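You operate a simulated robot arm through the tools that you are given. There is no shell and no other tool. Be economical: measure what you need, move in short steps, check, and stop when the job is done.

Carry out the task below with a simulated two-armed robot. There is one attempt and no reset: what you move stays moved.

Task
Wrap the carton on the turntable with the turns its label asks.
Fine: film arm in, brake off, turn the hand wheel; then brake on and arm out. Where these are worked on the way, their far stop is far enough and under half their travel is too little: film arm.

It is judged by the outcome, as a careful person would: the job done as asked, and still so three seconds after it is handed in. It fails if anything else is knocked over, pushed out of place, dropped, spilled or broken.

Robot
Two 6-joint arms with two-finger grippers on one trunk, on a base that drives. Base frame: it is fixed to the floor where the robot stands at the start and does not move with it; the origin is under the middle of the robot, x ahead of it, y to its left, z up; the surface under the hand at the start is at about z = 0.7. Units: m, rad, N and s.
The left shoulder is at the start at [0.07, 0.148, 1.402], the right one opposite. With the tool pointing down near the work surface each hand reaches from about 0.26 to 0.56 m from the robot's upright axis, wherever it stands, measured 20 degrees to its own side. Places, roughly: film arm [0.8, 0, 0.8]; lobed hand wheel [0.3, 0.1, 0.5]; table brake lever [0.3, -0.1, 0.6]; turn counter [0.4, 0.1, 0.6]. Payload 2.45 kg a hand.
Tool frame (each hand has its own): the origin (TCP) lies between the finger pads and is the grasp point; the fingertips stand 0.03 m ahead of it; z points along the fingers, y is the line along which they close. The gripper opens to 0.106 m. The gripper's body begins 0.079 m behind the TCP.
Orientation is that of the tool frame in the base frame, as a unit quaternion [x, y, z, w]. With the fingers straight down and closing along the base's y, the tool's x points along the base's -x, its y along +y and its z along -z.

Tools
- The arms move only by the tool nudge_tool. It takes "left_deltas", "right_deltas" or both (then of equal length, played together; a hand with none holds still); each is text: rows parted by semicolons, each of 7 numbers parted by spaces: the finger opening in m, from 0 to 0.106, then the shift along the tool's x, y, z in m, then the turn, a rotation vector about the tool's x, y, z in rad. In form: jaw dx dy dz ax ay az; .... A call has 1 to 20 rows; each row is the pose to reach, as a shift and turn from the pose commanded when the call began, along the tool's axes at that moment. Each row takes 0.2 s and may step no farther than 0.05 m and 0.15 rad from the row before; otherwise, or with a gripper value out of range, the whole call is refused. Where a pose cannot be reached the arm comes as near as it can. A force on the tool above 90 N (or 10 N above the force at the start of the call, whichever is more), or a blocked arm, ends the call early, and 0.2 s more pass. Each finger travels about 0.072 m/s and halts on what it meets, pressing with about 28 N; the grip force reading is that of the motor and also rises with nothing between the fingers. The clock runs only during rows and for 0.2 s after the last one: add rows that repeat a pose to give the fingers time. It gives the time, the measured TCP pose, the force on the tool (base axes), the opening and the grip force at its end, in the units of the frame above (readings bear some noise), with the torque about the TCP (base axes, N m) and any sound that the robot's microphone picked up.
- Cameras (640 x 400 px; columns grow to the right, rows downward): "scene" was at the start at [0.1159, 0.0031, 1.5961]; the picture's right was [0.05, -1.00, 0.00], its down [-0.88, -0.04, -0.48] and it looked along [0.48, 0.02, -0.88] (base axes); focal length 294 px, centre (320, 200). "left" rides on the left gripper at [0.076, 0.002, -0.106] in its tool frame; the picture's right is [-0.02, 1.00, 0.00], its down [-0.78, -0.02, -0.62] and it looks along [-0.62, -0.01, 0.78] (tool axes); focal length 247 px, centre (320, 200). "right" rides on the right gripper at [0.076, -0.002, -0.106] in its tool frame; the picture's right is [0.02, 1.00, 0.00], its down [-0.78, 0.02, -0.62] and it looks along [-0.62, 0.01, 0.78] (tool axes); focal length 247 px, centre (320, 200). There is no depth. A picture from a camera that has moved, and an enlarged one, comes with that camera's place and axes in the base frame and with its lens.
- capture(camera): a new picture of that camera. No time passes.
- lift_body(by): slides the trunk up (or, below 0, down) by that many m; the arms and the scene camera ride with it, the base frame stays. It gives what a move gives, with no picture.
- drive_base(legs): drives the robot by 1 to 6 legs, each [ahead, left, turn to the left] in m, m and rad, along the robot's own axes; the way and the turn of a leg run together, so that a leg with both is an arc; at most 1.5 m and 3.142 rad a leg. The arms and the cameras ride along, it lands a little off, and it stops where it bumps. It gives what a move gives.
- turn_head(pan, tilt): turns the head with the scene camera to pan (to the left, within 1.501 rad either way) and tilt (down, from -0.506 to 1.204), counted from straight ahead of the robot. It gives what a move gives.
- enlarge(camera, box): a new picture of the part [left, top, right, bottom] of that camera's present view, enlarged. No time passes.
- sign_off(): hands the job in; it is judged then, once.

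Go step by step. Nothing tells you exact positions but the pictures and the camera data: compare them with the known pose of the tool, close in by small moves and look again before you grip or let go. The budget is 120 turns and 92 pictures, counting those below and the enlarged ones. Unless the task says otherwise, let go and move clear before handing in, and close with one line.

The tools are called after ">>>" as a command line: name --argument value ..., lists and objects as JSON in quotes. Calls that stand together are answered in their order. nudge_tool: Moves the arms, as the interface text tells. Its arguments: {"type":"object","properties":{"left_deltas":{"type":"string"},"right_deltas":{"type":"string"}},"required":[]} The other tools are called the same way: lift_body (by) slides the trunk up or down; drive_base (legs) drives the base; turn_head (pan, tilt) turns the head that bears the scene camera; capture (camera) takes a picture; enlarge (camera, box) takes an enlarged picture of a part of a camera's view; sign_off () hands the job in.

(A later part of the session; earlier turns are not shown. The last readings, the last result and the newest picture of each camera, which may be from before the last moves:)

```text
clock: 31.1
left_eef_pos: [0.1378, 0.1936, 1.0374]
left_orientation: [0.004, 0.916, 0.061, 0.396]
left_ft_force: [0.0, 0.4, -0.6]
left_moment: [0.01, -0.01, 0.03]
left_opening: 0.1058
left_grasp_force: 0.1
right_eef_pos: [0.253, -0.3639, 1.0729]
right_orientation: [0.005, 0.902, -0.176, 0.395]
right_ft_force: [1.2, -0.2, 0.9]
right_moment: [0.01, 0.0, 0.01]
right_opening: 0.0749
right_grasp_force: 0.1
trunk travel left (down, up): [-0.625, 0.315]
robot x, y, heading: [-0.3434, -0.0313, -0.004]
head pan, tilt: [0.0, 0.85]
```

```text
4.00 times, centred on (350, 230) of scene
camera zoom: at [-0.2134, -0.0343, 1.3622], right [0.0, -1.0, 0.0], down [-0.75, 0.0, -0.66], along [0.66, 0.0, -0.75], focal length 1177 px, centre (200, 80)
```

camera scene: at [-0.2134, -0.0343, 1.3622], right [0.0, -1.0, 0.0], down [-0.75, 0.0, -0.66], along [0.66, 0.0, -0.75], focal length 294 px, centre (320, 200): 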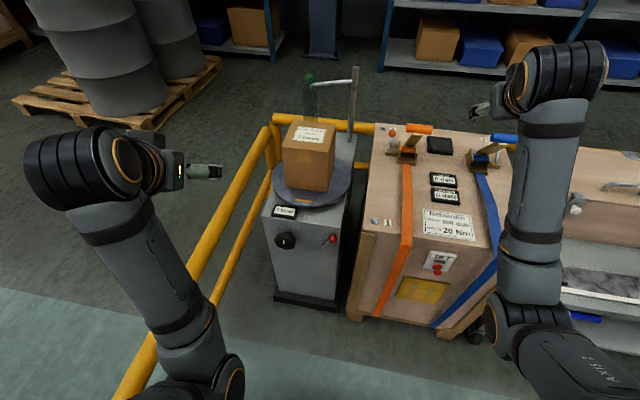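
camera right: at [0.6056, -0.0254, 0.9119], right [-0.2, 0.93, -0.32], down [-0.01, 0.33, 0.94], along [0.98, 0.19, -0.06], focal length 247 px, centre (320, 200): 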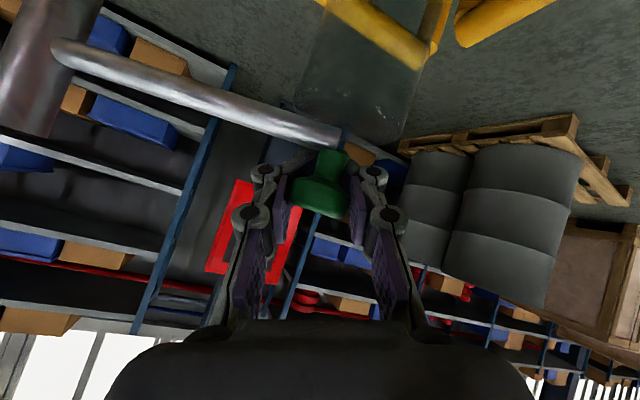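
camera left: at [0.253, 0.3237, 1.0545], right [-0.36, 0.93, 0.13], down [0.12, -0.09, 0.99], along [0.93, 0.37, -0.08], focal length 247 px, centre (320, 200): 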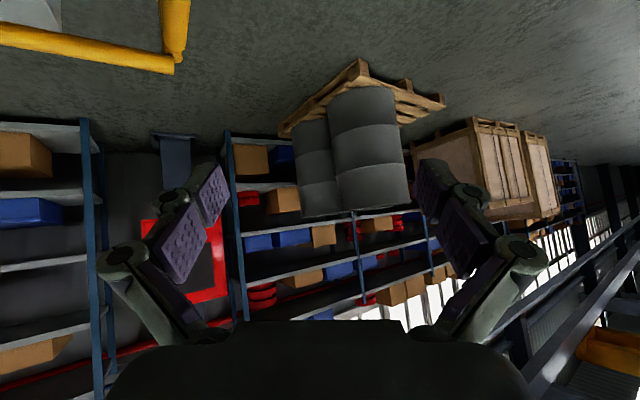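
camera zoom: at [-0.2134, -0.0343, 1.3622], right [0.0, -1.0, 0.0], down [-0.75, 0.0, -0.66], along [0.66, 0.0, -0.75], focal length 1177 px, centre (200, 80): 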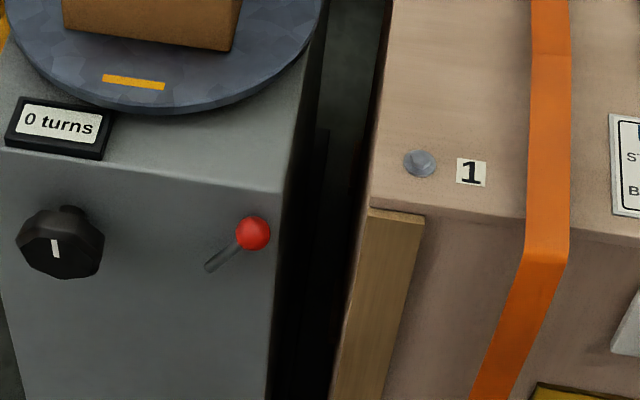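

From two views: wheel about [0.32, 0.08, 0.55] facing the robot, brake ball about [0.31, -0.08, 0.58], its lever rising to the right from a lower pivot. I'll test whether the left tool can be turned horizontal, pointing forward.

>>> nudge_tool --left_deltas "0.1 0 0 -0.01 0.018 -0.13 0.017; 0.1 0 0 -0.02 0.036 -0.26 0.034; 0.1 0 0 -0.03 0.054 -0.39 0.05; 0.1 0 0 -0.04 0.072 -0.52 0.067; 0.1 0 0 -0.05 0.09 -0.64 0.083; 0.1 0 0 -0.06 0.109 -0.75 0.1; 0.1 0 0 -0.06 0.109 -0.75 0.1"

>>> capture --camera "scene"

```text
clock: 32.7
left_eef_pos: [0.1644, 0.2044, 1.0357]
left_orientation: [0.094, 0.708, 0.024, 0.7]
left_ft_force: [0.2, -0.4, 0.6]
left_moment: [0.01, -0.01, -0.02]
left_opening: 0.0997
left_grasp_force: 0.0
left hand out of reach, approached as far as the arm can: row 1, 2, 3, 4, 5, 6, 7
right_eef_pos: [0.2539, -0.3639, 1.0724]
right_orientation: [0.005, 0.902, -0.175, 0.395]
right_ft_force: [0.1, 1.1, -0.2]
right_moment: [-0.01, 0.02, 0.03]
right_opening: 0.0753
right_grasp_force: 0.0
trunk travel left (down, up): [-0.625, 0.315]
robot x, y, heading: [-0.3439, -0.0343, -0.004]
head pan, tilt: [0.0, 0.85]
```

```text
57 pictures are left
camera scene: at [-0.2124, -0.0346, 1.3621], right [0.0, -1.0, 0.0], down [-0.75, 0.0, -0.66], along [0.66, 0.0, -0.75], focal length 294 px, centre (320, 200)
```

scene: 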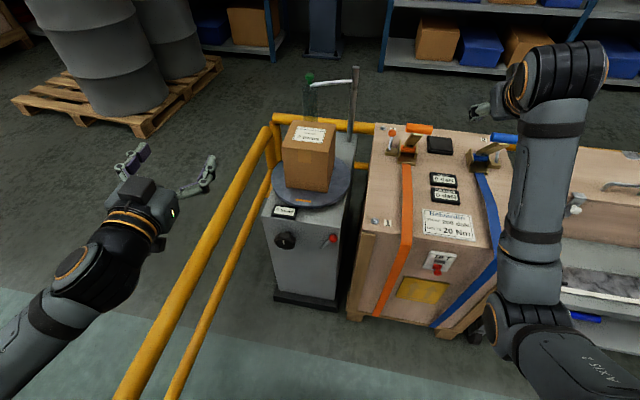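

The tool goes horizontal fine. The fence is low (about z 0.46) and slants on the left, so I'll shift right and back a bit, keeping the left arm inside it and the right hand off the crate, then lower the trunk.

>>> drive_base --legs '[[-0.1, -0.1, 0]]'

>>> lift_body --by -0.25

>>> capture --camera "scene"

>>> capture --camera "left"

```text
clock: 34.0
left_eef_pos: [0.0644, 0.1071, 1.0378]
left_orientation: [0.092, 0.708, 0.025, 0.7]
left_ft_force: [0.2, 0.8, 0.0]
left_moment: [0.02, 0.03, 0.0]
left_opening: 0.0998
left_grasp_force: 0.0
right_eef_pos: [0.1534, -0.4635, 1.074]
right_orientation: [0.005, 0.902, -0.175, 0.395]
right_ft_force: [0.1, 0.1, 0.2]
right_moment: [0.01, 0.01, -0.01]
right_opening: 0.075
right_grasp_force: 0.0
trunk travel left (down, up): [-0.625, 0.315]
robot x, y, heading: [-0.4418, -0.1314, -0.002]
head pan, tilt: [0.0, 0.85]
```

```text
clock: 36.6
left_eef_pos: [0.0641, 0.106, 0.7871]
left_orientation: [0.092, 0.708, 0.025, 0.7]
left_ft_force: [-0.6, -0.1, 0.3]
left_moment: [-0.01, -0.02, 0.0]
left_opening: 0.0997
left_grasp_force: 0.0
right_eef_pos: [0.1534, -0.4641, 0.8224]
right_orientation: [0.005, 0.902, -0.175, 0.395]
right_ft_force: [0.6, -0.5, -1.0]
right_moment: [-0.03, -0.01, -0.02]
right_opening: 0.0748
right_grasp_force: 0.1
trunk travel left (down, up): [-0.375, 0.565]
robot x, y, heading: [-0.4437, -0.1322, -0.003]
head pan, tilt: [0.0, 0.85]
```

```text
56 pictures are left
camera scene: at [-0.313, -0.1338, 1.1122], right [0.0, -1.0, 0.0], down [-0.75, 0.0, -0.66], along [0.66, 0.0, -0.75], focal length 294 px, centre (320, 200)
```

scene: 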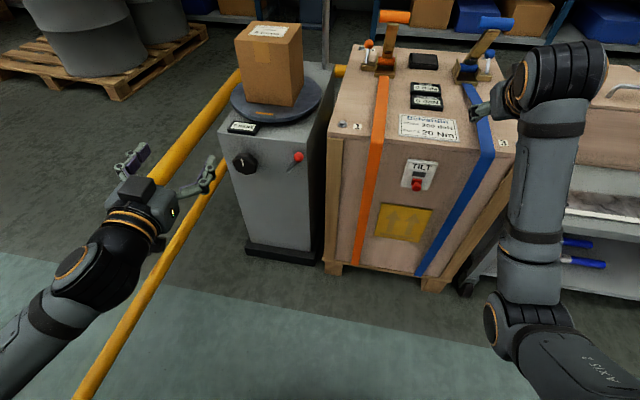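

```text
55 pictures are left
camera left: at [-0.0426, 0.1295, 0.7143], right [0.1, 0.98, 0.19], down [-0.62, -0.09, 0.78], along [0.78, -0.19, 0.6], focal length 247 px, centre (320, 200)
```

left: 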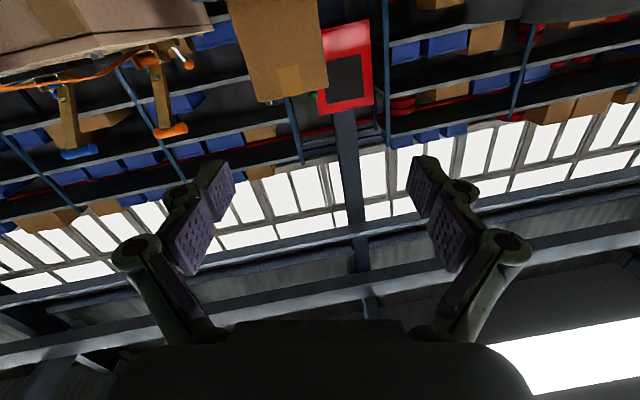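

Good sight of the front panel now. I'll zoom on wheel and brake lever.

>>> enlarge --camera "scene" --box '[215, 110, 343, 190]'

```text
5.00 times, centred on (279, 150) of scene
camera zoom: at [-0.313, -0.1338, 1.1122], right [0.0, -1.0, 0.0], down [-0.75, 0.0, -0.66], along [0.66, 0.0, -0.75], focal length 1471 px, centre (525, 450)
```

zoom: 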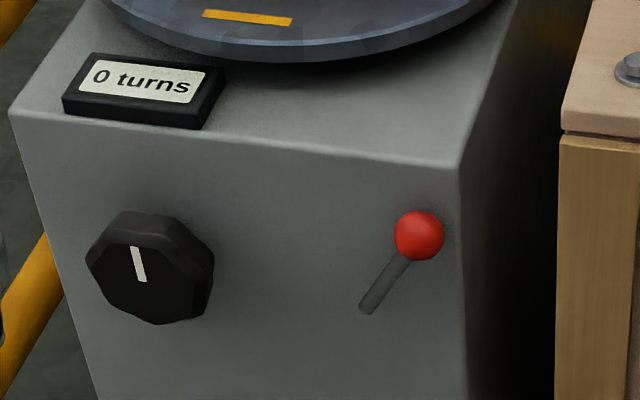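

The lever pivots low on the face with its ball up and leaning right; I expect it to swing sideways. I'll use the left hand for both, so first I fold the right hand back and up to keep it off the crate.

>>> nudge_tool --right_deltas "0.075 0.015 -0.01 -0.034 0 0 0; 0.075 0.029 -0.02 -0.069 0 0 0; 0.075 0.043 -0.03 -0.103 0 0 0; 0.075 0.058 -0.039 -0.138 0 0 0; 0.075 0.072 -0.049 -0.172 0 0 0; 0.075 0.087 -0.058 -0.207 0 0 0; 0.075 0.101 -0.068 -0.241 0 0 0; 0.075 0.101 -0.068 -0.241 0 0 0"

```text
clock: 38.4
left_eef_pos: [0.0645, 0.1046, 0.786]
left_orientation: [0.092, 0.708, 0.025, 0.7]
left_ft_force: [0.6, 0.2, 0.2]
left_moment: [0.0, -0.02, -0.01]
left_opening: 0.0999
left_grasp_force: 0.1
right_eef_pos: [-0.0644, -0.4737, 0.9554]
right_orientation: [0.004, 0.903, -0.173, 0.394]
right_ft_force: [-0.1, 0.2, 0.4]
right_moment: [0.01, -0.04, -0.02]
right_opening: 0.075
right_grasp_force: 0.1
right hand out of reach, approached as far as the arm can: row 2, 3, 4, 5, 6, 7, 8
trunk travel left (down, up): [-0.375, 0.565]
robot x, y, heading: [-0.4421, -0.1327, -0.006]
head pan, tilt: [0.0, 0.85]
```

The right hand is back. Now I lower the trunk 0.2 and drive ahead 0.15, right 0.15, bringing the left hand in front of the brake ball.

>>> lift_body --by -0.2

>>> drive_base --legs '[[0, -0.15, 0], [0.15, 0, 0]]'

>>> capture --camera "scene"

```text
clock: 40.5
left_eef_pos: [0.0639, 0.1045, 0.5879]
left_orientation: [0.092, 0.708, 0.024, 0.7]
left_ft_force: [-0.5, 0.5, -0.8]
left_moment: [-0.01, -0.02, 0.01]
left_opening: 0.0999
left_grasp_force: 0.1
right_eef_pos: [-0.0658, -0.4738, 0.7566]
right_orientation: [0.005, 0.902, -0.174, 0.395]
right_ft_force: [-0.1, 1.1, 0.0]
right_moment: [0.0, -0.04, -0.01]
right_opening: 0.075
right_grasp_force: 0.1
trunk travel left (down, up): [-0.175, 0.765]
robot x, y, heading: [-0.4388, -0.1332, -0.006]
head pan, tilt: [0.0, 0.85]
```

```text
clock: 42.9
left_eef_pos: [0.2132, -0.0453, 0.5867]
left_orientation: [0.092, 0.708, 0.025, 0.7]
left_ft_force: [0.2, 0.1, 0.7]
left_moment: [-0.03, -0.01, 0.0]
left_opening: 0.1002
left_grasp_force: 0.0
right_eef_pos: [0.0835, -0.6246, 0.7559]
right_orientation: [0.005, 0.902, -0.174, 0.395]
right_ft_force: [0.1, -0.1, -0.1]
right_moment: [-0.01, -0.02, 0.0]
right_opening: 0.0748
right_grasp_force: 0.0
trunk travel left (down, up): [-0.175, 0.765]
robot x, y, heading: [-0.2938, -0.2825, -0.002]
head pan, tilt: [0.0, 0.85]
```

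```text
53 pictures are left
camera scene: at [-0.1639, -0.2847, 0.9121], right [0.0, -1.0, 0.0], down [-0.75, 0.0, -0.66], along [0.66, 0.0, -0.75], focal length 294 px, centre (320, 200)
```

scene: 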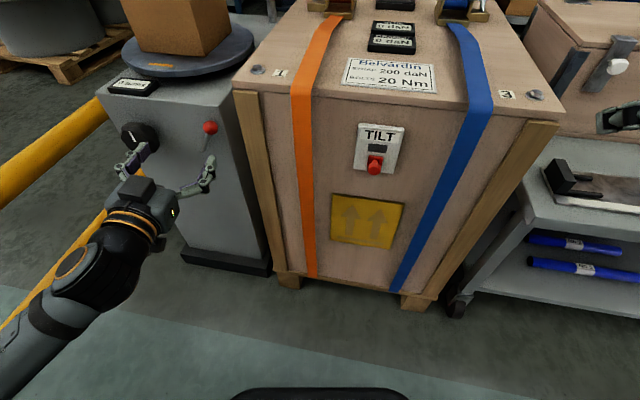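

Ball confirmed at about [0.313, -0.075, 0.579]. I'll narrow the fingers to 0.06 and approach to 3 cm short of it.

>>> nudge_tool --left_deltas "0.06 0.0018 -0.012 0.01 0 0 0; 0.06 0.0018 -0.0235 0.03 0 0 0; 0.06 0.0018 -0.0235 0.055 0 0 0; 0.06 0.0018 -0.0235 0.0738 0 0 0; 0.06 0.0018 -0.0235 0.0738 0 0 0"

>>> capture --camera "left"

>>> enlarge --camera "scene" --box '[100, 80, 260, 180]'

```text
clock: 44.1
left_eef_pos: [0.2855, -0.0758, 0.5799]
left_orientation: [0.093, 0.708, 0.023, 0.7]
left_ft_force: [-0.4, 0.2, 0.0]
left_moment: [0.02, 0.02, -0.04]
left_opening: 0.0601
left_grasp_force: 0.0
right_eef_pos: [0.0827, -0.6245, 0.7559]
right_orientation: [0.004, 0.902, -0.173, 0.395]
right_ft_force: [0.7, 0.2, 0.1]
right_moment: [0.04, 0.0, -0.01]
right_opening: 0.0751
right_grasp_force: 0.1
trunk travel left (down, up): [-0.175, 0.765]
robot x, y, heading: [-0.2907, -0.2849, -0.006]
head pan, tilt: [0.0, 0.85]
```

```text
52 pictures are left
camera left: at [0.178, -0.0512, 0.5071], right [0.1, 0.98, 0.19], down [-0.62, -0.09, 0.78], along [0.78, -0.19, 0.6], focal length 247 px, centre (320, 200)
```

left: 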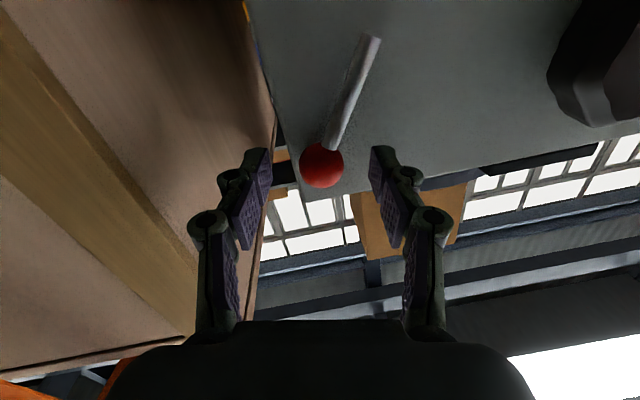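

```text
4.00 times, centred on (180, 130) of scene
camera zoom: at [-0.164, -0.2848, 0.9121], right [0.0, -1.0, 0.0], down [-0.75, 0.0, -0.66], along [0.66, 0.0, -0.75], focal length 1177 px, centre (880, 480)
```

zoom: 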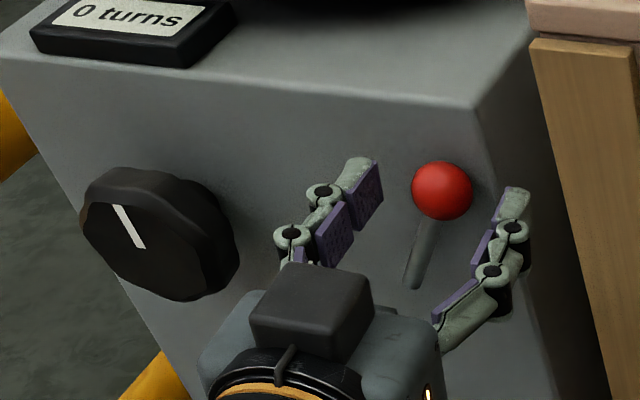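

Ball at [0.314, -0.078, 0.584] – between the finger lines. Advance and close on it.

>>> nudge_tool --left_deltas "0.06 -0.002 0 0.014 0 0 0; 0.06 -0.004 0.001 0.03 0 0 0; 0.06 -0.004 0.001 0.03 0 0 0; 0.0 -0.004 0.001 0.03 0 0 0; 0.0 -0.004 0.001 0.03 0 0 0; 0.0 -0.004 0.001 0.03 0 0 0"

>>> capture --camera "left"

```text
clock: 45.5
left_eef_pos: [0.314, -0.0786, 0.5862]
left_orientation: [0.092, 0.706, 0.024, 0.701]
left_ft_force: [-20.9, 2.5, 1.2]
left_moment: [-0.65, -0.22, -0.54]
left_opening: 0.0525
left_grasp_force: 45.2
right_eef_pos: [0.0812, -0.6248, 0.757]
right_orientation: [0.005, 0.902, -0.174, 0.396]
right_ft_force: [-0.4, -0.6, 0.5]
right_moment: [-0.03, 0.0, 0.0]
right_opening: 0.075
right_grasp_force: 0.0
trunk travel left (down, up): [-0.175, 0.765]
robot x, y, heading: [-0.2923, -0.283, -0.006]
head pan, tilt: [0.0, 0.85]
```

```text
50 pictures are left
camera left: at [0.2066, -0.0543, 0.5126], right [0.1, 0.98, 0.18], down [-0.62, -0.08, 0.78], along [0.78, -0.19, 0.6], focal length 247 px, centre (320, 200)
```

left: 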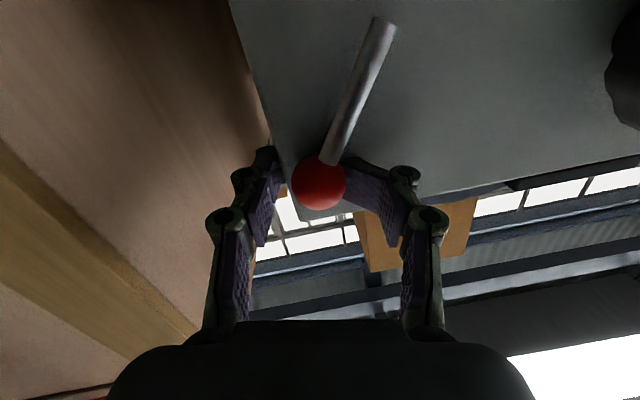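

The fingertips have met the machine face, and the right one its corner. I'll open, back off 1.5 cm and close again.

>>> nudge_tool --left_deltas "0.06 0 0 0 0 0 0; 0.06 0 0 -0.012 0 0 0; 0.06 0 0 -0.015 0 0 0; 0.0 0 0 -0.015 0 0 0; 0.0 0 0 -0.015 0 0 0; 0.0 0 0 -0.015 0 0 0"

>>> capture --camera "left"

```text
clock: 46.9
left_eef_pos: [0.2981, -0.0791, 0.5826]
left_orientation: [0.093, 0.709, 0.024, 0.699]
left_ft_force: [-25.2, -39.4, -16.1]
left_moment: [-1.09, -0.66, 0.25]
left_opening: 0.0391
left_grasp_force: 45.0
right_eef_pos: [0.0829, -0.6269, 0.7546]
right_orientation: [0.005, 0.903, -0.172, 0.395]
right_ft_force: [0.4, -0.2, -0.3]
right_moment: [0.02, -0.03, 0.02]
right_opening: 0.0751
right_grasp_force: 0.1
trunk travel left (down, up): [-0.175, 0.765]
robot x, y, heading: [-0.2933, -0.2836, -0.0]
head pan, tilt: [0.0, 0.85]
```

```text
49 pictures are left
camera left: at [0.1917, -0.0555, 0.5108], right [0.1, 0.98, 0.18], down [-0.62, -0.08, 0.78], along [0.78, -0.19, 0.59], focal length 247 px, centre (320, 200)
```

left: 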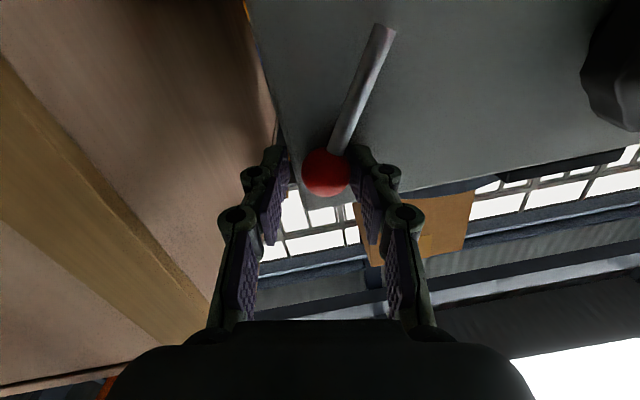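

The right finger is still caught on the machine's corner. I'll open, back off another 1.2 cm and use the open fingers as a fork, shifting the hand left to push the ball left.

>>> nudge_tool --left_deltas "0.05 0 0 0 0 0 0; 0.05 0 0 -0.006 0 0 0; 0.05 0 0 -0.012 0 0 0; 0.05 0 0 -0.012 0 0 0; 0.05 0 0.008 -0.012 0 0 0; 0.05 0 0.016 -0.012 0 0 0; 0.05 0 0.024 -0.012 0 0 0; 0.05 0 0.032 -0.012 0 0 0"

>>> capture --camera "left"

```text
clock: 48.7
left_eef_pos: [0.2895, -0.0441, 0.5896]
left_orientation: [0.093, 0.708, 0.024, 0.7]
left_ft_force: [0.4, -0.1, -1.2]
left_moment: [0.01, -0.01, -0.01]
left_opening: 0.0507
left_grasp_force: 0.8
right_eef_pos: [0.0831, -0.6241, 0.7566]
right_orientation: [0.005, 0.902, -0.174, 0.395]
right_ft_force: [0.1, 0.9, -0.2]
right_moment: [0.03, 0.03, -0.02]
right_opening: 0.075
right_grasp_force: 0.0
trunk travel left (down, up): [-0.175, 0.765]
robot x, y, heading: [-0.2927, -0.2818, -0.002]
head pan, tilt: [0.0, 0.85]
```

```text
48 pictures are left
camera left: at [0.184, -0.0199, 0.516], right [0.1, 0.98, 0.19], down [-0.62, -0.09, 0.78], along [0.78, -0.19, 0.6], focal length 247 px, centre (320, 200)
```

left: 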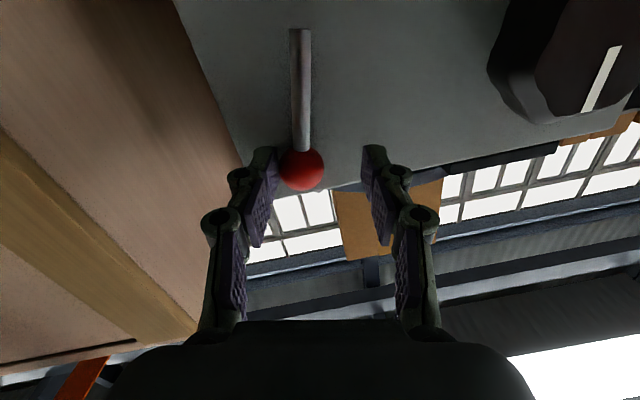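

The lever swings left freely. I'll narrow the fork and keep pushing left, dropping a little with the arc.

>>> nudge_tool --left_deltas "0.036 0 -0.003 0 0 0 0; 0.036 0.004 0.006 -0.001 0 0 0; 0.036 0.008 0.015 -0.002 0 0 0; 0.036 0.012 0.024 -0.003 0 0 0; 0.036 0.016 0.033 -0.004 0 0 0; 0.036 0.02 0.042 -0.005 0 0 0; 0.036 0.0247 0.05 -0.0056 0 0 0"

>>> capture --camera "left"

>>> enlarge --camera "scene" --box '[100, 80, 260, 180]'

```text
clock: 50.3
left_eef_pos: [0.2891, 0.0073, 0.5744]
left_orientation: [0.093, 0.706, 0.024, 0.701]
left_ft_force: [-5.3, -10.6, 3.1]
left_moment: [0.0, -0.06, -0.4]
left_opening: 0.0433
left_grasp_force: 5.9
right_eef_pos: [0.0841, -0.625, 0.7562]
right_orientation: [0.004, 0.902, -0.173, 0.395]
right_ft_force: [-0.8, 0.4, -0.5]
right_moment: [0.0, -0.02, -0.01]
right_opening: 0.0749
right_grasp_force: 0.0
trunk travel left (down, up): [-0.175, 0.765]
robot x, y, heading: [-0.293, -0.2858, -0.002]
head pan, tilt: [0.0, 0.85]
```

```text
47 pictures are left
camera left: at [0.1828, 0.0322, 0.502], right [0.1, 0.98, 0.19], down [-0.62, -0.08, 0.78], along [0.78, -0.19, 0.6], focal length 247 px, centre (320, 200)
```

left: 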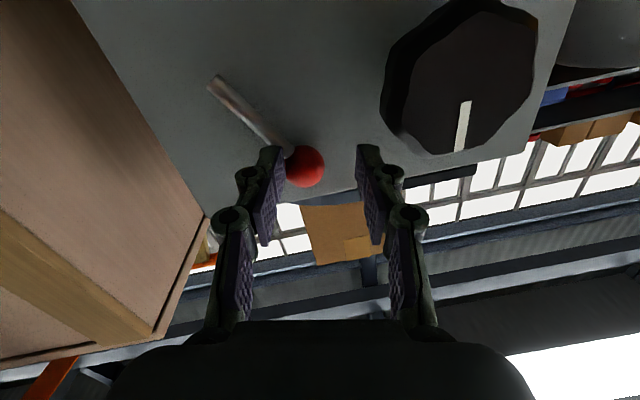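

```text
4.00 times, centred on (180, 130) of scene
camera zoom: at [-0.1648, -0.2859, 0.9123], right [0.0, -1.0, 0.0], down [-0.75, 0.0, -0.66], along [0.66, 0.0, -0.75], focal length 1177 px, centre (880, 480)
```

zoom: 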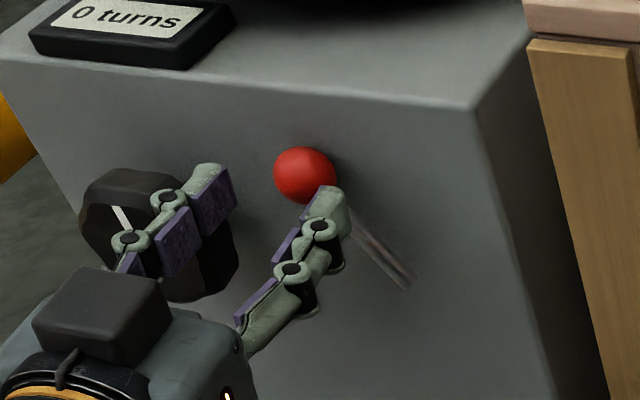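

The lever has swung well left of upright. A small extra push will tell whether it is at its stop.

>>> nudge_tool --left_deltas "0.036 0.006 0.005 0 0 0 0; 0.036 0.012 0.01 0 0 0 0; 0.036 0.012 0.01 0 0 0 0"

>>> capture --camera "left"

```text
clock: 51.1
left_eef_pos: [0.2919, 0.0251, 0.5619]
left_orientation: [0.09, 0.71, 0.027, 0.698]
left_ft_force: [0.0, -1.4, -0.6]
left_moment: [-0.03, -0.01, -0.02]
left_opening: 0.0377
left_grasp_force: 0.0
right_eef_pos: [0.0861, -0.622, 0.7544]
right_orientation: [0.003, 0.902, -0.174, 0.395]
right_ft_force: [-0.3, 1.1, 0.1]
right_moment: [-0.01, 0.0, -0.03]
right_opening: 0.0752
right_grasp_force: 0.1
trunk travel left (down, up): [-0.175, 0.765]
robot x, y, heading: [-0.2931, -0.2857, 0.001]
head pan, tilt: [0.0, 0.85]
```

```text
45 pictures are left
camera left: at [0.1839, 0.0482, 0.4889], right [0.09, 0.98, 0.19], down [-0.61, -0.09, 0.78], along [0.78, -0.18, 0.59], focal length 247 px, centre (320, 200)
```

left: 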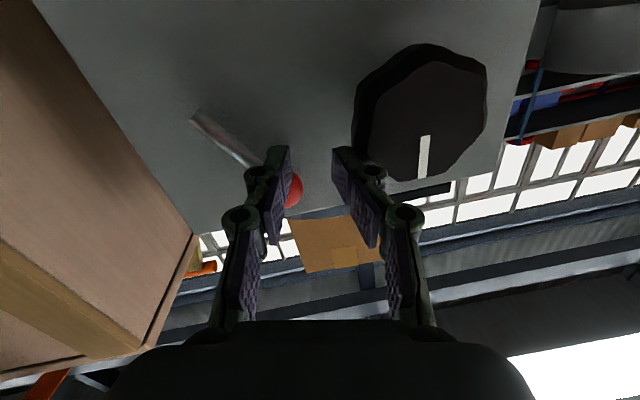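

The finger slid past the ball, so the lever seems at its left stop. I'll back off and check it.

>>> nudge_tool --left_deltas "0.036 0 0 -0.03 0 0 0; 0.036 0 0 -0.06 0 0 0; 0.036 0 0 -0.08 0 0 0"

>>> enlarge --camera "scene" --box '[100, 80, 260, 180]'

```text
clock: 51.9
left_eef_pos: [0.223, -0.0124, 0.5569]
left_orientation: [0.092, 0.707, 0.025, 0.7]
left_ft_force: [0.3, -1.0, 0.7]
left_moment: [0.04, 0.01, 0.04]
left_opening: 0.0359
left_grasp_force: 0.1
left hand out of reach, approached as far as the arm can: row 2, 3
right_eef_pos: [0.0834, -0.6244, 0.7564]
right_orientation: [0.003, 0.902, -0.173, 0.395]
right_ft_force: [-0.4, 0.3, -0.5]
right_moment: [0.02, -0.01, 0.01]
right_opening: 0.0752
right_grasp_force: 0.0
trunk travel left (down, up): [-0.175, 0.765]
robot x, y, heading: [-0.2924, -0.2852, -0.001]
head pan, tilt: [0.0, 0.85]
```

```text
4.00 times, centred on (180, 130) of scene
camera zoom: at [-0.1649, -0.2853, 0.9123], right [0.0, -1.0, 0.0], down [-0.75, 0.0, -0.66], along [0.66, 0.0, -0.75], focal length 1177 px, centre (880, 480)
```

zoom: 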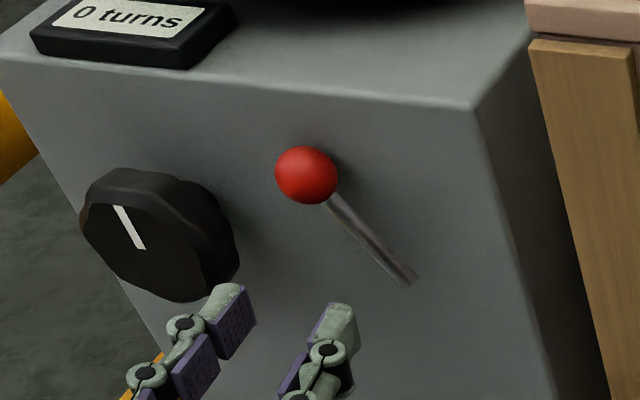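

The lever rests well over to the left. Now the wheel, about [0.325, 0.087, 0.544]: I shift the base left 0.1, level the tool's yaw and look.

>>> drive_base --legs '[[0, 0.1, 0]]'

>>> nudge_tool --left_deltas "0.106 0 0 0 -0.097 0.016 -0.05; 0.106 0 0 0 -0.097 0.016 -0.1; 0.106 0 0 0 -0.097 0.016 -0.1"

>>> capture --camera "scene"

>>> capture --camera "left"

```text
clock: 53.0
left_eef_pos: [0.2234, 0.0883, 0.5553]
left_orientation: [0.093, 0.708, 0.025, 0.7]
left_ft_force: [-0.1, -0.2, -0.3]
left_moment: [0.01, -0.02, -0.02]
left_opening: 0.036
left_grasp_force: 0.1
right_eef_pos: [0.0834, -0.5227, 0.7558]
right_orientation: [0.004, 0.902, -0.174, 0.395]
right_ft_force: [-0.4, -0.9, 0.1]
right_moment: [0.04, -0.01, -0.01]
right_opening: 0.075
right_grasp_force: 0.2
trunk travel left (down, up): [-0.175, 0.765]
robot x, y, heading: [-0.2937, -0.1878, -0.004]
head pan, tilt: [0.0, 0.85]
```

```text
clock: 53.8
left_eef_pos: [0.2236, 0.0887, 0.5558]
left_orientation: [0.022, 0.715, 0.024, 0.698]
left_ft_force: [-0.6, 0.9, -1.1]
left_moment: [0.0, 0.02, -0.01]
left_opening: 0.1062
left_grasp_force: 0.1
right_eef_pos: [0.0845, -0.5238, 0.7562]
right_orientation: [0.004, 0.902, -0.174, 0.395]
right_ft_force: [0.0, 1.0, -0.4]
right_moment: [0.0, -0.02, 0.02]
right_opening: 0.0748
right_grasp_force: 0.0
trunk travel left (down, up): [-0.175, 0.765]
robot x, y, heading: [-0.2932, -0.1854, 0.001]
head pan, tilt: [0.0, 0.85]
```

```text
43 pictures are left
camera scene: at [-0.1638, -0.1841, 0.9121], right [0.0, -1.0, 0.0], down [-0.75, 0.0, -0.66], along [0.66, 0.0, -0.75], focal length 294 px, centre (320, 200)
```

scene: 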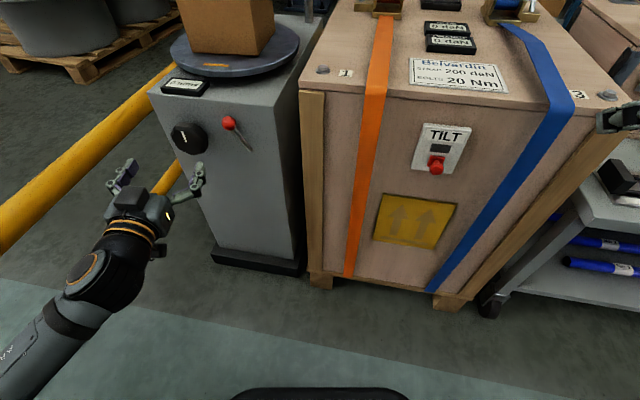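

```text
42 pictures are left
camera left: at [0.1146, 0.0946, 0.4823], right [0.0, 1.0, 0.09], down [-0.6, -0.07, 0.79], along [0.8, -0.05, 0.6], focal length 247 px, centre (320, 200)
```

left: 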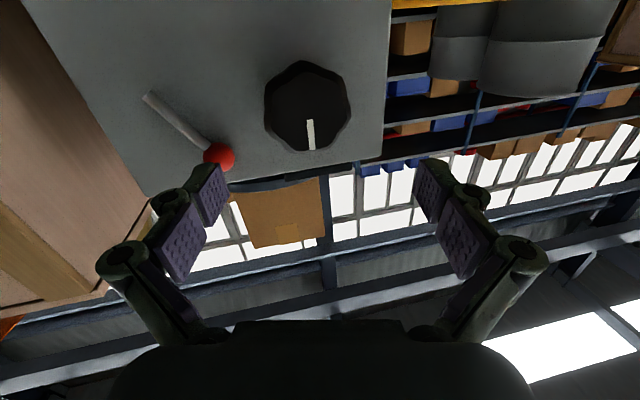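

The tool is square to the wheel (axis at about y 0.082, z 0.544). I'll move in to 2 cm short of the face.

>>> nudge_tool --left_deltas "0.106 0.005 -0.004 0.02 0 0 0; 0.106 0.01 -0.0079 0.04 0 0 0; 0.106 0.01 -0.0079 0.0615 0 0 0; 0.106 0.01 -0.0079 0.0615 0 0 0"

>>> capture --camera "left"

>>> enlarge --camera "scene" --box '[120, 60, 280, 160]'

```text
clock: 54.8
left_eef_pos: [0.286, 0.0822, 0.5439]
left_orientation: [0.023, 0.715, 0.025, 0.698]
left_ft_force: [-0.3, -0.4, -0.1]
left_moment: [0.0, 0.0, 0.04]
left_opening: 0.1059
left_grasp_force: 0.0
right_eef_pos: [0.085, -0.5238, 0.7557]
right_orientation: [0.004, 0.902, -0.174, 0.395]
right_ft_force: [0.0, 0.1, -0.3]
right_moment: [0.0, 0.03, -0.02]
right_opening: 0.075
right_grasp_force: 0.2
trunk travel left (down, up): [-0.175, 0.765]
robot x, y, heading: [-0.2939, -0.1831, -0.001]
head pan, tilt: [0.0, 0.85]
```

```text
41 pictures are left
camera left: at [0.1762, 0.0874, 0.4701], right [0.0, 1.0, 0.09], down [-0.6, -0.07, 0.79], along [0.8, -0.05, 0.6], focal length 247 px, centre (320, 200)
```

left: 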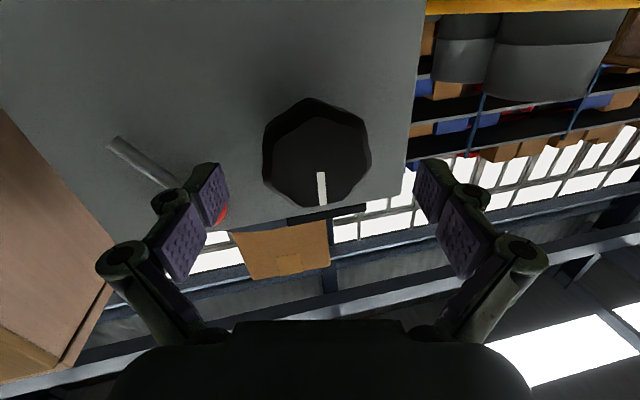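

```text
4.00 times, centred on (200, 110) of scene
camera zoom: at [-0.1637, -0.1841, 0.9121], right [0.0, -1.0, 0.0], down [-0.75, 0.0, -0.66], along [0.66, 0.0, -0.75], focal length 1177 px, centre (800, 560)
```

zoom: 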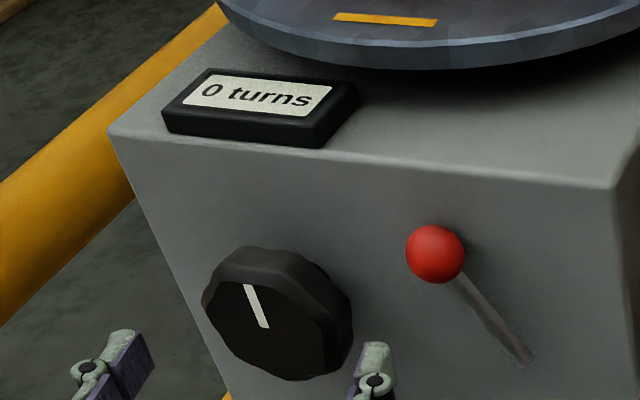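

I'll pre-roll the open hand +1.35 rad here to find how far the wrist can roll.

>>> nudge_tool --left_deltas "0.106 -0.003 0 0 0 0 0.15; 0.106 -0.003 0 0 0 0 0.3; 0.106 -0.003 0 0 0 0 0.45; 0.106 -0.003 0 0 0 0 0.6; 0.106 -0.003 0 0 0 0 0.75; 0.106 -0.003 0 0 0 0 0.9; 0.106 -0.003 0 0 0 0 1.05; 0.106 -0.003 0 0 0 0 1.2; 0.106 -0.003 0 0 0 0 1.35; 0.106 -0.003 0 0 0 0 1.35"

```text
clock: 57.0
left_eef_pos: [0.2855, 0.0829, 0.5461]
left_orientation: [0.466, 0.544, 0.456, 0.529]
left_ft_force: [0.4, -0.3, -0.1]
left_moment: [-0.02, 0.01, -0.01]
left_opening: 0.1062
left_grasp_force: 0.0
right_eef_pos: [0.0822, -0.5245, 0.7565]
right_orientation: [0.004, 0.902, -0.174, 0.396]
right_ft_force: [-0.4, 0.5, 0.9]
right_moment: [-0.01, 0.01, 0.03]
right_opening: 0.0748
right_grasp_force: 0.0
trunk travel left (down, up): [-0.175, 0.765]
robot x, y, heading: [-0.294, -0.1828, -0.004]
head pan, tilt: [0.0, 0.85]
```

The roll is fine. Now I advance 2 cm, grip the wheel, and turn it a little clockwise (0.45 rad) to see the counter's response.

>>> nudge_tool --left_deltas "0.106 0 0 0.01 0 0 0; 0.106 0 0 0.02 0 0 0; 0.04 0 0 0.02 0 0 0; 0.04 0 0 0.02 0 0 0; 0.04 0 0 0.02 0 0 0; 0.04 0 0 0.02 0 0 0.15; 0.04 0 0 0.02 0 0 0.3; 0.04 0 0 0.02 0 0 0.45; 0.04 0 0 0.02 0 0 0.45"

>>> enlarge --camera "scene" --box '[120, 60, 280, 160]'

```text
clock: 59.0
left_eef_pos: [0.3062, 0.0814, 0.5451]
left_orientation: [0.574, 0.427, 0.563, 0.414]
left_ft_force: [7.8, -5.7, -3.0]
left_moment: [-0.04, -0.6, -0.56]
left_opening: 0.0694
left_grasp_force: 45.2
right_eef_pos: [0.0846, -0.5241, 0.755]
right_orientation: [0.004, 0.902, -0.173, 0.395]
right_ft_force: [-0.6, 0.6, 0.4]
right_moment: [-0.01, 0.0, 0.02]
right_opening: 0.075
right_grasp_force: 0.0
trunk travel left (down, up): [-0.175, 0.765]
robot x, y, heading: [-0.2947, -0.1854, -0.001]
head pan, tilt: [0.0, 0.85]
```

```text
4.00 times, centred on (200, 110) of scene
camera zoom: at [-0.1629, -0.1844, 0.9121], right [0.0, -1.0, 0.0], down [-0.75, 0.0, -0.66], along [0.66, 0.0, -0.75], focal length 1177 px, centre (800, 560)
```

zoom: 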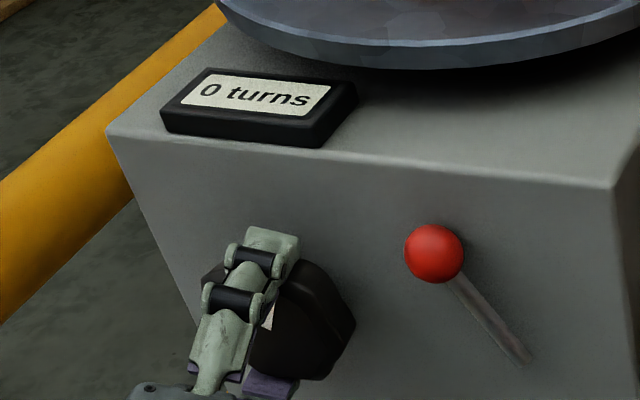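

The turntable moved (its orange mark has gone from where it was), so the brake is off. I'll see how far the table turned.

>>> turn_head --pan 0.15 --tilt 0.55

>>> capture --camera "scene"

```text
clock: 59.8
left_eef_pos: [0.3063, 0.0808, 0.5446]
left_orientation: [0.574, 0.427, 0.562, 0.415]
left_ft_force: [10.8, -6.4, 0.9]
left_moment: [0.11, 0.18, -0.18]
left_opening: 0.0694
left_grasp_force: 45.0
right_eef_pos: [0.0854, -0.5238, 0.7552]
right_orientation: [0.003, 0.902, -0.173, 0.395]
right_ft_force: [-0.1, -0.9, 0.1]
right_moment: [-0.01, 0.02, 0.02]
right_opening: 0.075
right_grasp_force: 0.1
trunk travel left (down, up): [-0.175, 0.765]
robot x, y, heading: [-0.2908, -0.1836, -0.002]
head pan, tilt: [0.15, 0.55]
```

```text
38 pictures are left
camera scene: at [-0.1522, -0.1712, 0.9374], right [0.15, -0.99, 0.0], down [-0.52, -0.08, -0.85], along [0.84, 0.13, -0.52], focal length 294 px, centre (320, 200)
```

scene: 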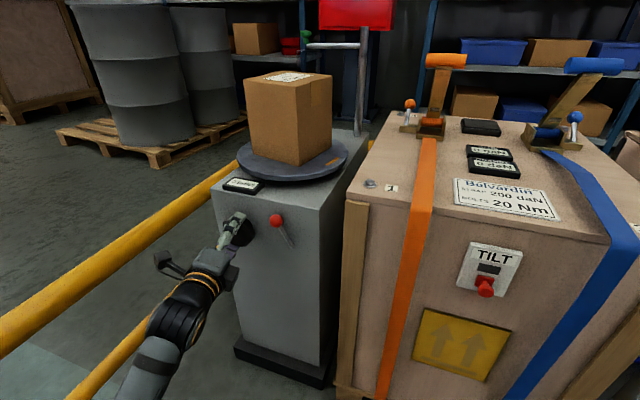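

The carton has visibly turned. I'll continue clockwise another 0.75 rad and check the counter.

>>> nudge_tool --left_deltas "0.04 0 0 0 0 0 0.15; 0.04 0 0 0 0 0 0.3; 0.04 0 0 0 0 0 0.45; 0.04 0 0 0 0 0 0.6; 0.04 0 0 0 0 0 0.75; 0.04 0 0 0 0 0 0.75"

>>> enlarge --camera "scene" --box '[190, 60, 382, 180]'

>>> enlarge --camera "scene" --box '[190, 165, 302, 235]'

```text
clock: 61.2
left_eef_pos: [0.3048, 0.0801, 0.5481]
left_orientation: [0.69, 0.185, 0.677, 0.178]
left_ft_force: [9.3, -9.4, 13.7]
left_moment: [0.17, 0.45, 0.72]
left_opening: 0.0705
left_grasp_force: 44.8
right_eef_pos: [0.0838, -0.524, 0.7554]
right_orientation: [0.004, 0.902, -0.173, 0.395]
right_ft_force: [0.1, -0.3, 0.8]
right_moment: [-0.01, 0.0, 0.0]
right_opening: 0.0751
right_grasp_force: 0.0
trunk travel left (down, up): [-0.175, 0.765]
robot x, y, heading: [-0.293, -0.186, 0.001]
head pan, tilt: [0.15, 0.55]
```

```text
3.33 times, centred on (286, 120) of scene
camera zoom: at [-0.1537, -0.1721, 0.9379], right [0.15, -0.99, 0.0], down [-0.52, -0.08, -0.85], along [0.84, 0.13, -0.52], focal length 981 px, centre (433, 467)
```

zoom: 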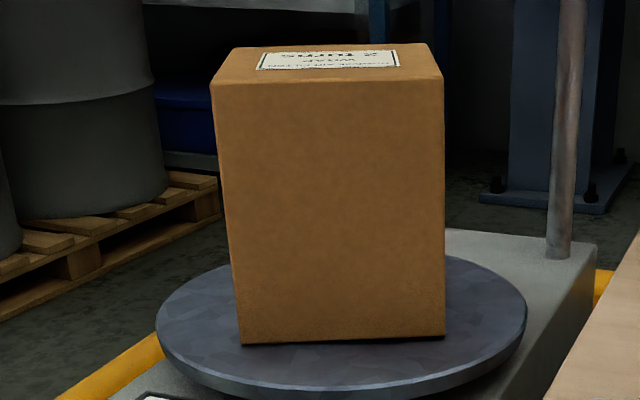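

```text
5.71 times, centred on (246, 200) of scene
camera zoom: at [-0.1537, -0.1721, 0.9379], right [0.15, -0.99, 0.0], down [-0.52, -0.08, -0.85], along [0.84, 0.13, -0.52], focal length 1682 px, centre (743, 200)
```

zoom: 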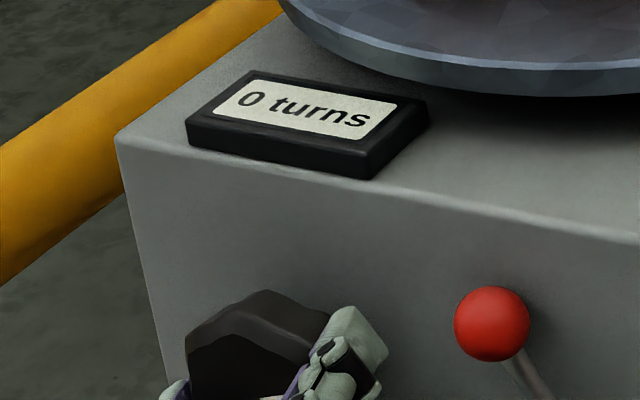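

The label is now upside down: half a table turn for about 1.2 rad of wheel. The hand is near the end of its roll, so I open and roll back for a fresh grip.

>>> nudge_tool --left_deltas "0.106 0 0 0 0 0 0; 0.106 0 0 0 0 0 0; 0.106 0 0 0 0 0 -0.15; 0.106 0 0 0 0 0 -0.3; 0.106 0 0 0 0 0 -0.45; 0.106 0 0 0 0 0 -0.6; 0.106 0 0 0 0 0 -0.75; 0.106 0 0 0 0 0 -0.9; 0.106 0 0 0 0 0 -1.05; 0.106 0 0 0 0 0 -1.2; 0.106 0 0 0 0 0 -1.35; 0.106 0 0 0 0 0 -1.5; 0.106 0 0 0 0 0 -1.65; 0.106 0 0 0 0 0 -1.8; 0.106 0 0 0 0 0 -1.95; 0.106 0 0 0 0 0 -2.1; 0.106 0 0 0 0 0 -2.25; 0.106 0 0 0 0 0 -2.4; 0.106 0 0 0 0 0 -2.55; 0.106 0 0 0 0 0 -2.7"

>>> capture --camera "left"

>>> enlarge --camera "scene" --box '[190, 60, 382, 240]'

```text
clock: 65.4
left_eef_pos: [0.3058, 0.0815, 0.5464]
left_orientation: [-0.032, 0.715, -0.028, 0.698]
left_ft_force: [-0.6, 0.1, 0.1]
left_moment: [0.0, -0.02, 0.03]
left_opening: 0.1061
left_grasp_force: 0.1
right_eef_pos: [0.0835, -0.524, 0.7555]
right_orientation: [0.004, 0.902, -0.173, 0.395]
right_ft_force: [-0.1, -0.2, 0.3]
right_moment: [0.0, 0.02, 0.03]
right_opening: 0.0753
right_grasp_force: 0.1
trunk travel left (down, up): [-0.175, 0.765]
robot x, y, heading: [-0.2882, -0.1816, -0.004]
head pan, tilt: [0.15, 0.55]
```

```text
35 pictures are left
camera left: at [0.1962, 0.0757, 0.4725], right [-0.01, 1.0, -0.06], down [-0.6, 0.05, 0.8], along [0.8, 0.04, 0.6], focal length 247 px, centre (320, 200)
```

left: 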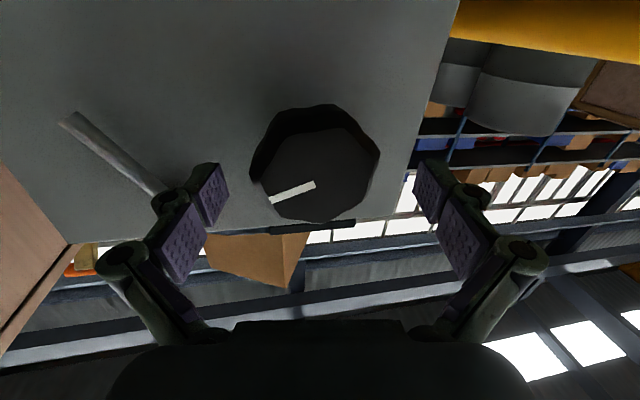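

```text
2.22 times, centred on (286, 150) of scene
camera zoom: at [-0.1531, -0.1707, 0.9375], right [0.15, -0.99, 0.0], down [-0.52, -0.08, -0.85], along [0.84, 0.13, -0.52], focal length 654 px, centre (396, 311)
```

zoom: 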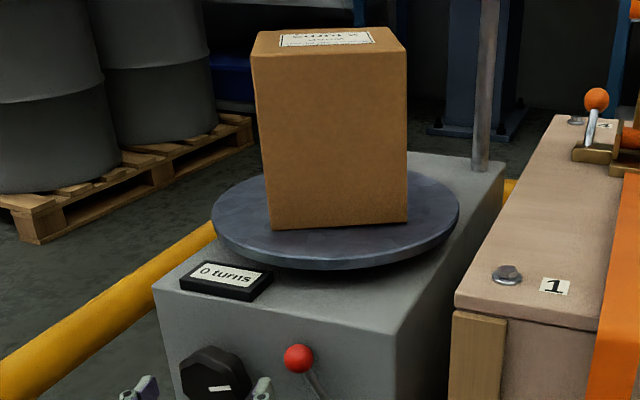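

Wheel turned about 75° and the table half round. I regrip and turn 1.5 rad more clockwise.

>>> nudge_tool --left_deltas "0.04 0 0 0 0 0 0; 0.04 0 0 0 0 0 0; 0.04 0 0 0 0 0 0; 0.04 0 0 0 0 0 0.15; 0.04 0 0 0 0 0 0.3; 0.04 0 0 0 0 0 0.45; 0.04 0 0 0 0 0 0.6; 0.04 0 0 0 0 0 0.75; 0.04 0 0 0 0 0 0.9; 0.04 0 0 0 0 0 1.05; 0.04 0 0 0 0 0 1.2; 0.04 0 0 0 0 0 1.35; 0.04 0 0 0 0 0 1.5; 0.04 0 0 0 0 0 1.5"

>>> enlarge --camera "scene" --box '[190, 60, 382, 240]'

```text
clock: 68.4
left_eef_pos: [0.3048, 0.0837, 0.5444]
left_orientation: [0.467, 0.544, 0.456, 0.527]
left_ft_force: [-6.4, -21.1, -7.1]
left_moment: [0.13, 0.09, -0.18]
left_opening: 0.07
left_grasp_force: 44.9
right_eef_pos: [0.0852, -0.5246, 0.755]
right_orientation: [0.004, 0.902, -0.172, 0.395]
right_ft_force: [-0.4, -0.1, -0.2]
right_moment: [0.01, -0.03, 0.01]
right_opening: 0.0749
right_grasp_force: 0.0
trunk travel left (down, up): [-0.175, 0.765]
robot x, y, heading: [-0.2952, -0.1823, -0.006]
head pan, tilt: [0.15, 0.55]
```

```text
2.22 times, centred on (286, 150) of scene
camera zoom: at [-0.1532, -0.1716, 0.9375], right [0.15, -0.99, 0.0], down [-0.52, -0.08, -0.85], along [0.84, 0.13, -0.52], focal length 654 px, centre (396, 311)
```

zoom: 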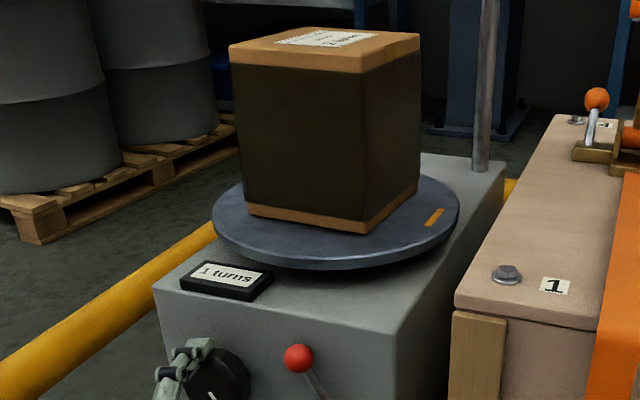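

The counter reads 1 and film shows on the carton: direction and film arm are right. The mark suggests about 3 table turns per wheel turn, so roughly 1.5 rad remain; I continue 1.5 rad.

>>> nudge_tool --left_deltas "0.04 0 0 0 0 0 0.15; 0.04 0 0 0 0 0 0.3; 0.04 0 0 0 0 0 0.45; 0.04 0 0 0 0 0 0.6; 0.04 0 0 0 0 0 0.75; 0.04 0 0 0 0 0 0.9; 0.04 0 0 0 0 0 1.05; 0.04 0 0 0 0 0 1.2; 0.04 0 0 0 0 0 1.35; 0.04 0 0 0 0 0 1.5; 0.04 0 0 0 0 0 1.5"

>>> enlarge --camera "scene" --box '[190, 60, 382, 240]'

```text
clock: 70.8
left_eef_pos: [0.3034, 0.0794, 0.5488]
left_orientation: [0.709, 0.08, 0.696, 0.077]
left_ft_force: [5.1, -13.7, 15.1]
left_moment: [-0.07, -0.45, -0.51]
left_opening: 0.0705
left_grasp_force: 44.8
right_eef_pos: [0.0827, -0.5258, 0.7552]
right_orientation: [0.004, 0.902, -0.172, 0.396]
right_ft_force: [-0.7, -0.4, 1.1]
right_moment: [0.02, 0.02, -0.01]
right_opening: 0.0751
right_grasp_force: 0.1
trunk travel left (down, up): [-0.175, 0.765]
robot x, y, heading: [-0.2934, -0.1848, -0.006]
head pan, tilt: [0.15, 0.55]
```

```text
2.22 times, centred on (286, 150) of scene
camera zoom: at [-0.1544, -0.1728, 0.9379], right [0.15, -0.99, 0.0], down [-0.52, -0.07, -0.85], along [0.84, 0.13, -0.52], focal length 654 px, centre (396, 311)
```

zoom: 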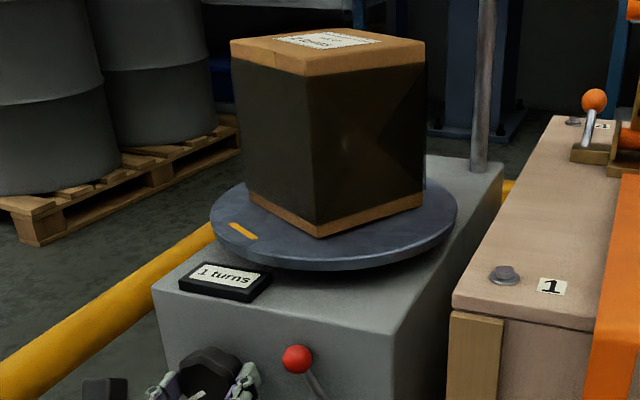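

Still "1 turns", with the mark roughly 35–40° of table short of its starting place. I'll regrip for the last bit.

>>> nudge_tool --left_deltas "0.106 0 0 0 0 0 0; 0.106 0 0 0 0 0 0; 0.106 0 0 0 0 0 -0.15; 0.106 0 0 0 0 0 -0.3; 0.106 0 0 0 0 0 -0.45; 0.106 0 0 0 0 0 -0.6; 0.106 0 0 0 0 0 -0.75; 0.106 0 0 0 0 0 -0.9; 0.106 0 0 0 0 0 -1.05; 0.106 0 0 0 0 0 -1.2; 0.106 0 0 0 0 0 -1.35; 0.106 0 0 0 0 0 -1.5; 0.106 0 0 0 0 0 -1.5; 0.04 0 0 0 0 0 -1.5; 0.04 0 0 0 0 0 -1.5; 0.04 0 0 0 0 0 -1.5; 0.04 0 0 0 0 0 -1.5"

>>> nudge_tool --left_deltas "0.04 0 0 0 0 0 0.1; 0.04 0 0 0 0 0 0.2; 0.04 0 0 0 0 0 0.2"

>>> enlarge --camera "scene" --box '[190, 60, 382, 240]'

```text
clock: 74.4
left_eef_pos: [0.305, 0.0813, 0.5448]
left_orientation: [0.465, 0.545, 0.455, 0.529]
left_ft_force: [-12.6, -4.7, -9.5]
left_moment: [-0.07, 0.12, -0.09]
left_opening: 0.07
left_grasp_force: 45.0
right_eef_pos: [0.0833, -0.5237, 0.7569]
right_orientation: [0.004, 0.902, -0.174, 0.395]
right_ft_force: [0.5, 0.3, -0.1]
right_moment: [0.0, -0.01, 0.01]
right_opening: 0.0751
right_grasp_force: 0.1
trunk travel left (down, up): [-0.175, 0.765]
robot x, y, heading: [-0.2904, -0.1801, -0.0]
head pan, tilt: [0.15, 0.55]
```

```text
clock: 75.2
left_eef_pos: [0.3072, 0.0818, 0.5454]
left_orientation: [0.517, 0.495, 0.507, 0.481]
left_ft_force: [5.8, -1.8, -4.9]
left_moment: [0.02, -0.28, -0.17]
left_opening: 0.0699
left_grasp_force: 45.6
right_eef_pos: [0.0861, -0.5232, 0.7559]
right_orientation: [0.004, 0.902, -0.174, 0.395]
right_ft_force: [0.3, 0.5, -0.3]
right_moment: [-0.01, 0.0, 0.05]
right_opening: 0.0751
right_grasp_force: 0.0
trunk travel left (down, up): [-0.175, 0.765]
robot x, y, heading: [-0.2902, -0.1848, -0.003]
head pan, tilt: [0.15, 0.55]
```

```text
2.22 times, centred on (286, 150) of scene
camera zoom: at [-0.152, -0.1706, 0.9374], right [0.15, -0.99, 0.0], down [-0.52, -0.08, -0.85], along [0.84, 0.13, -0.52], focal length 654 px, centre (396, 311)
```

zoom: 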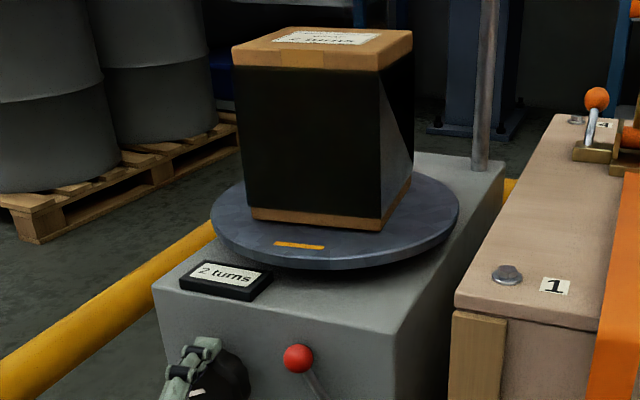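

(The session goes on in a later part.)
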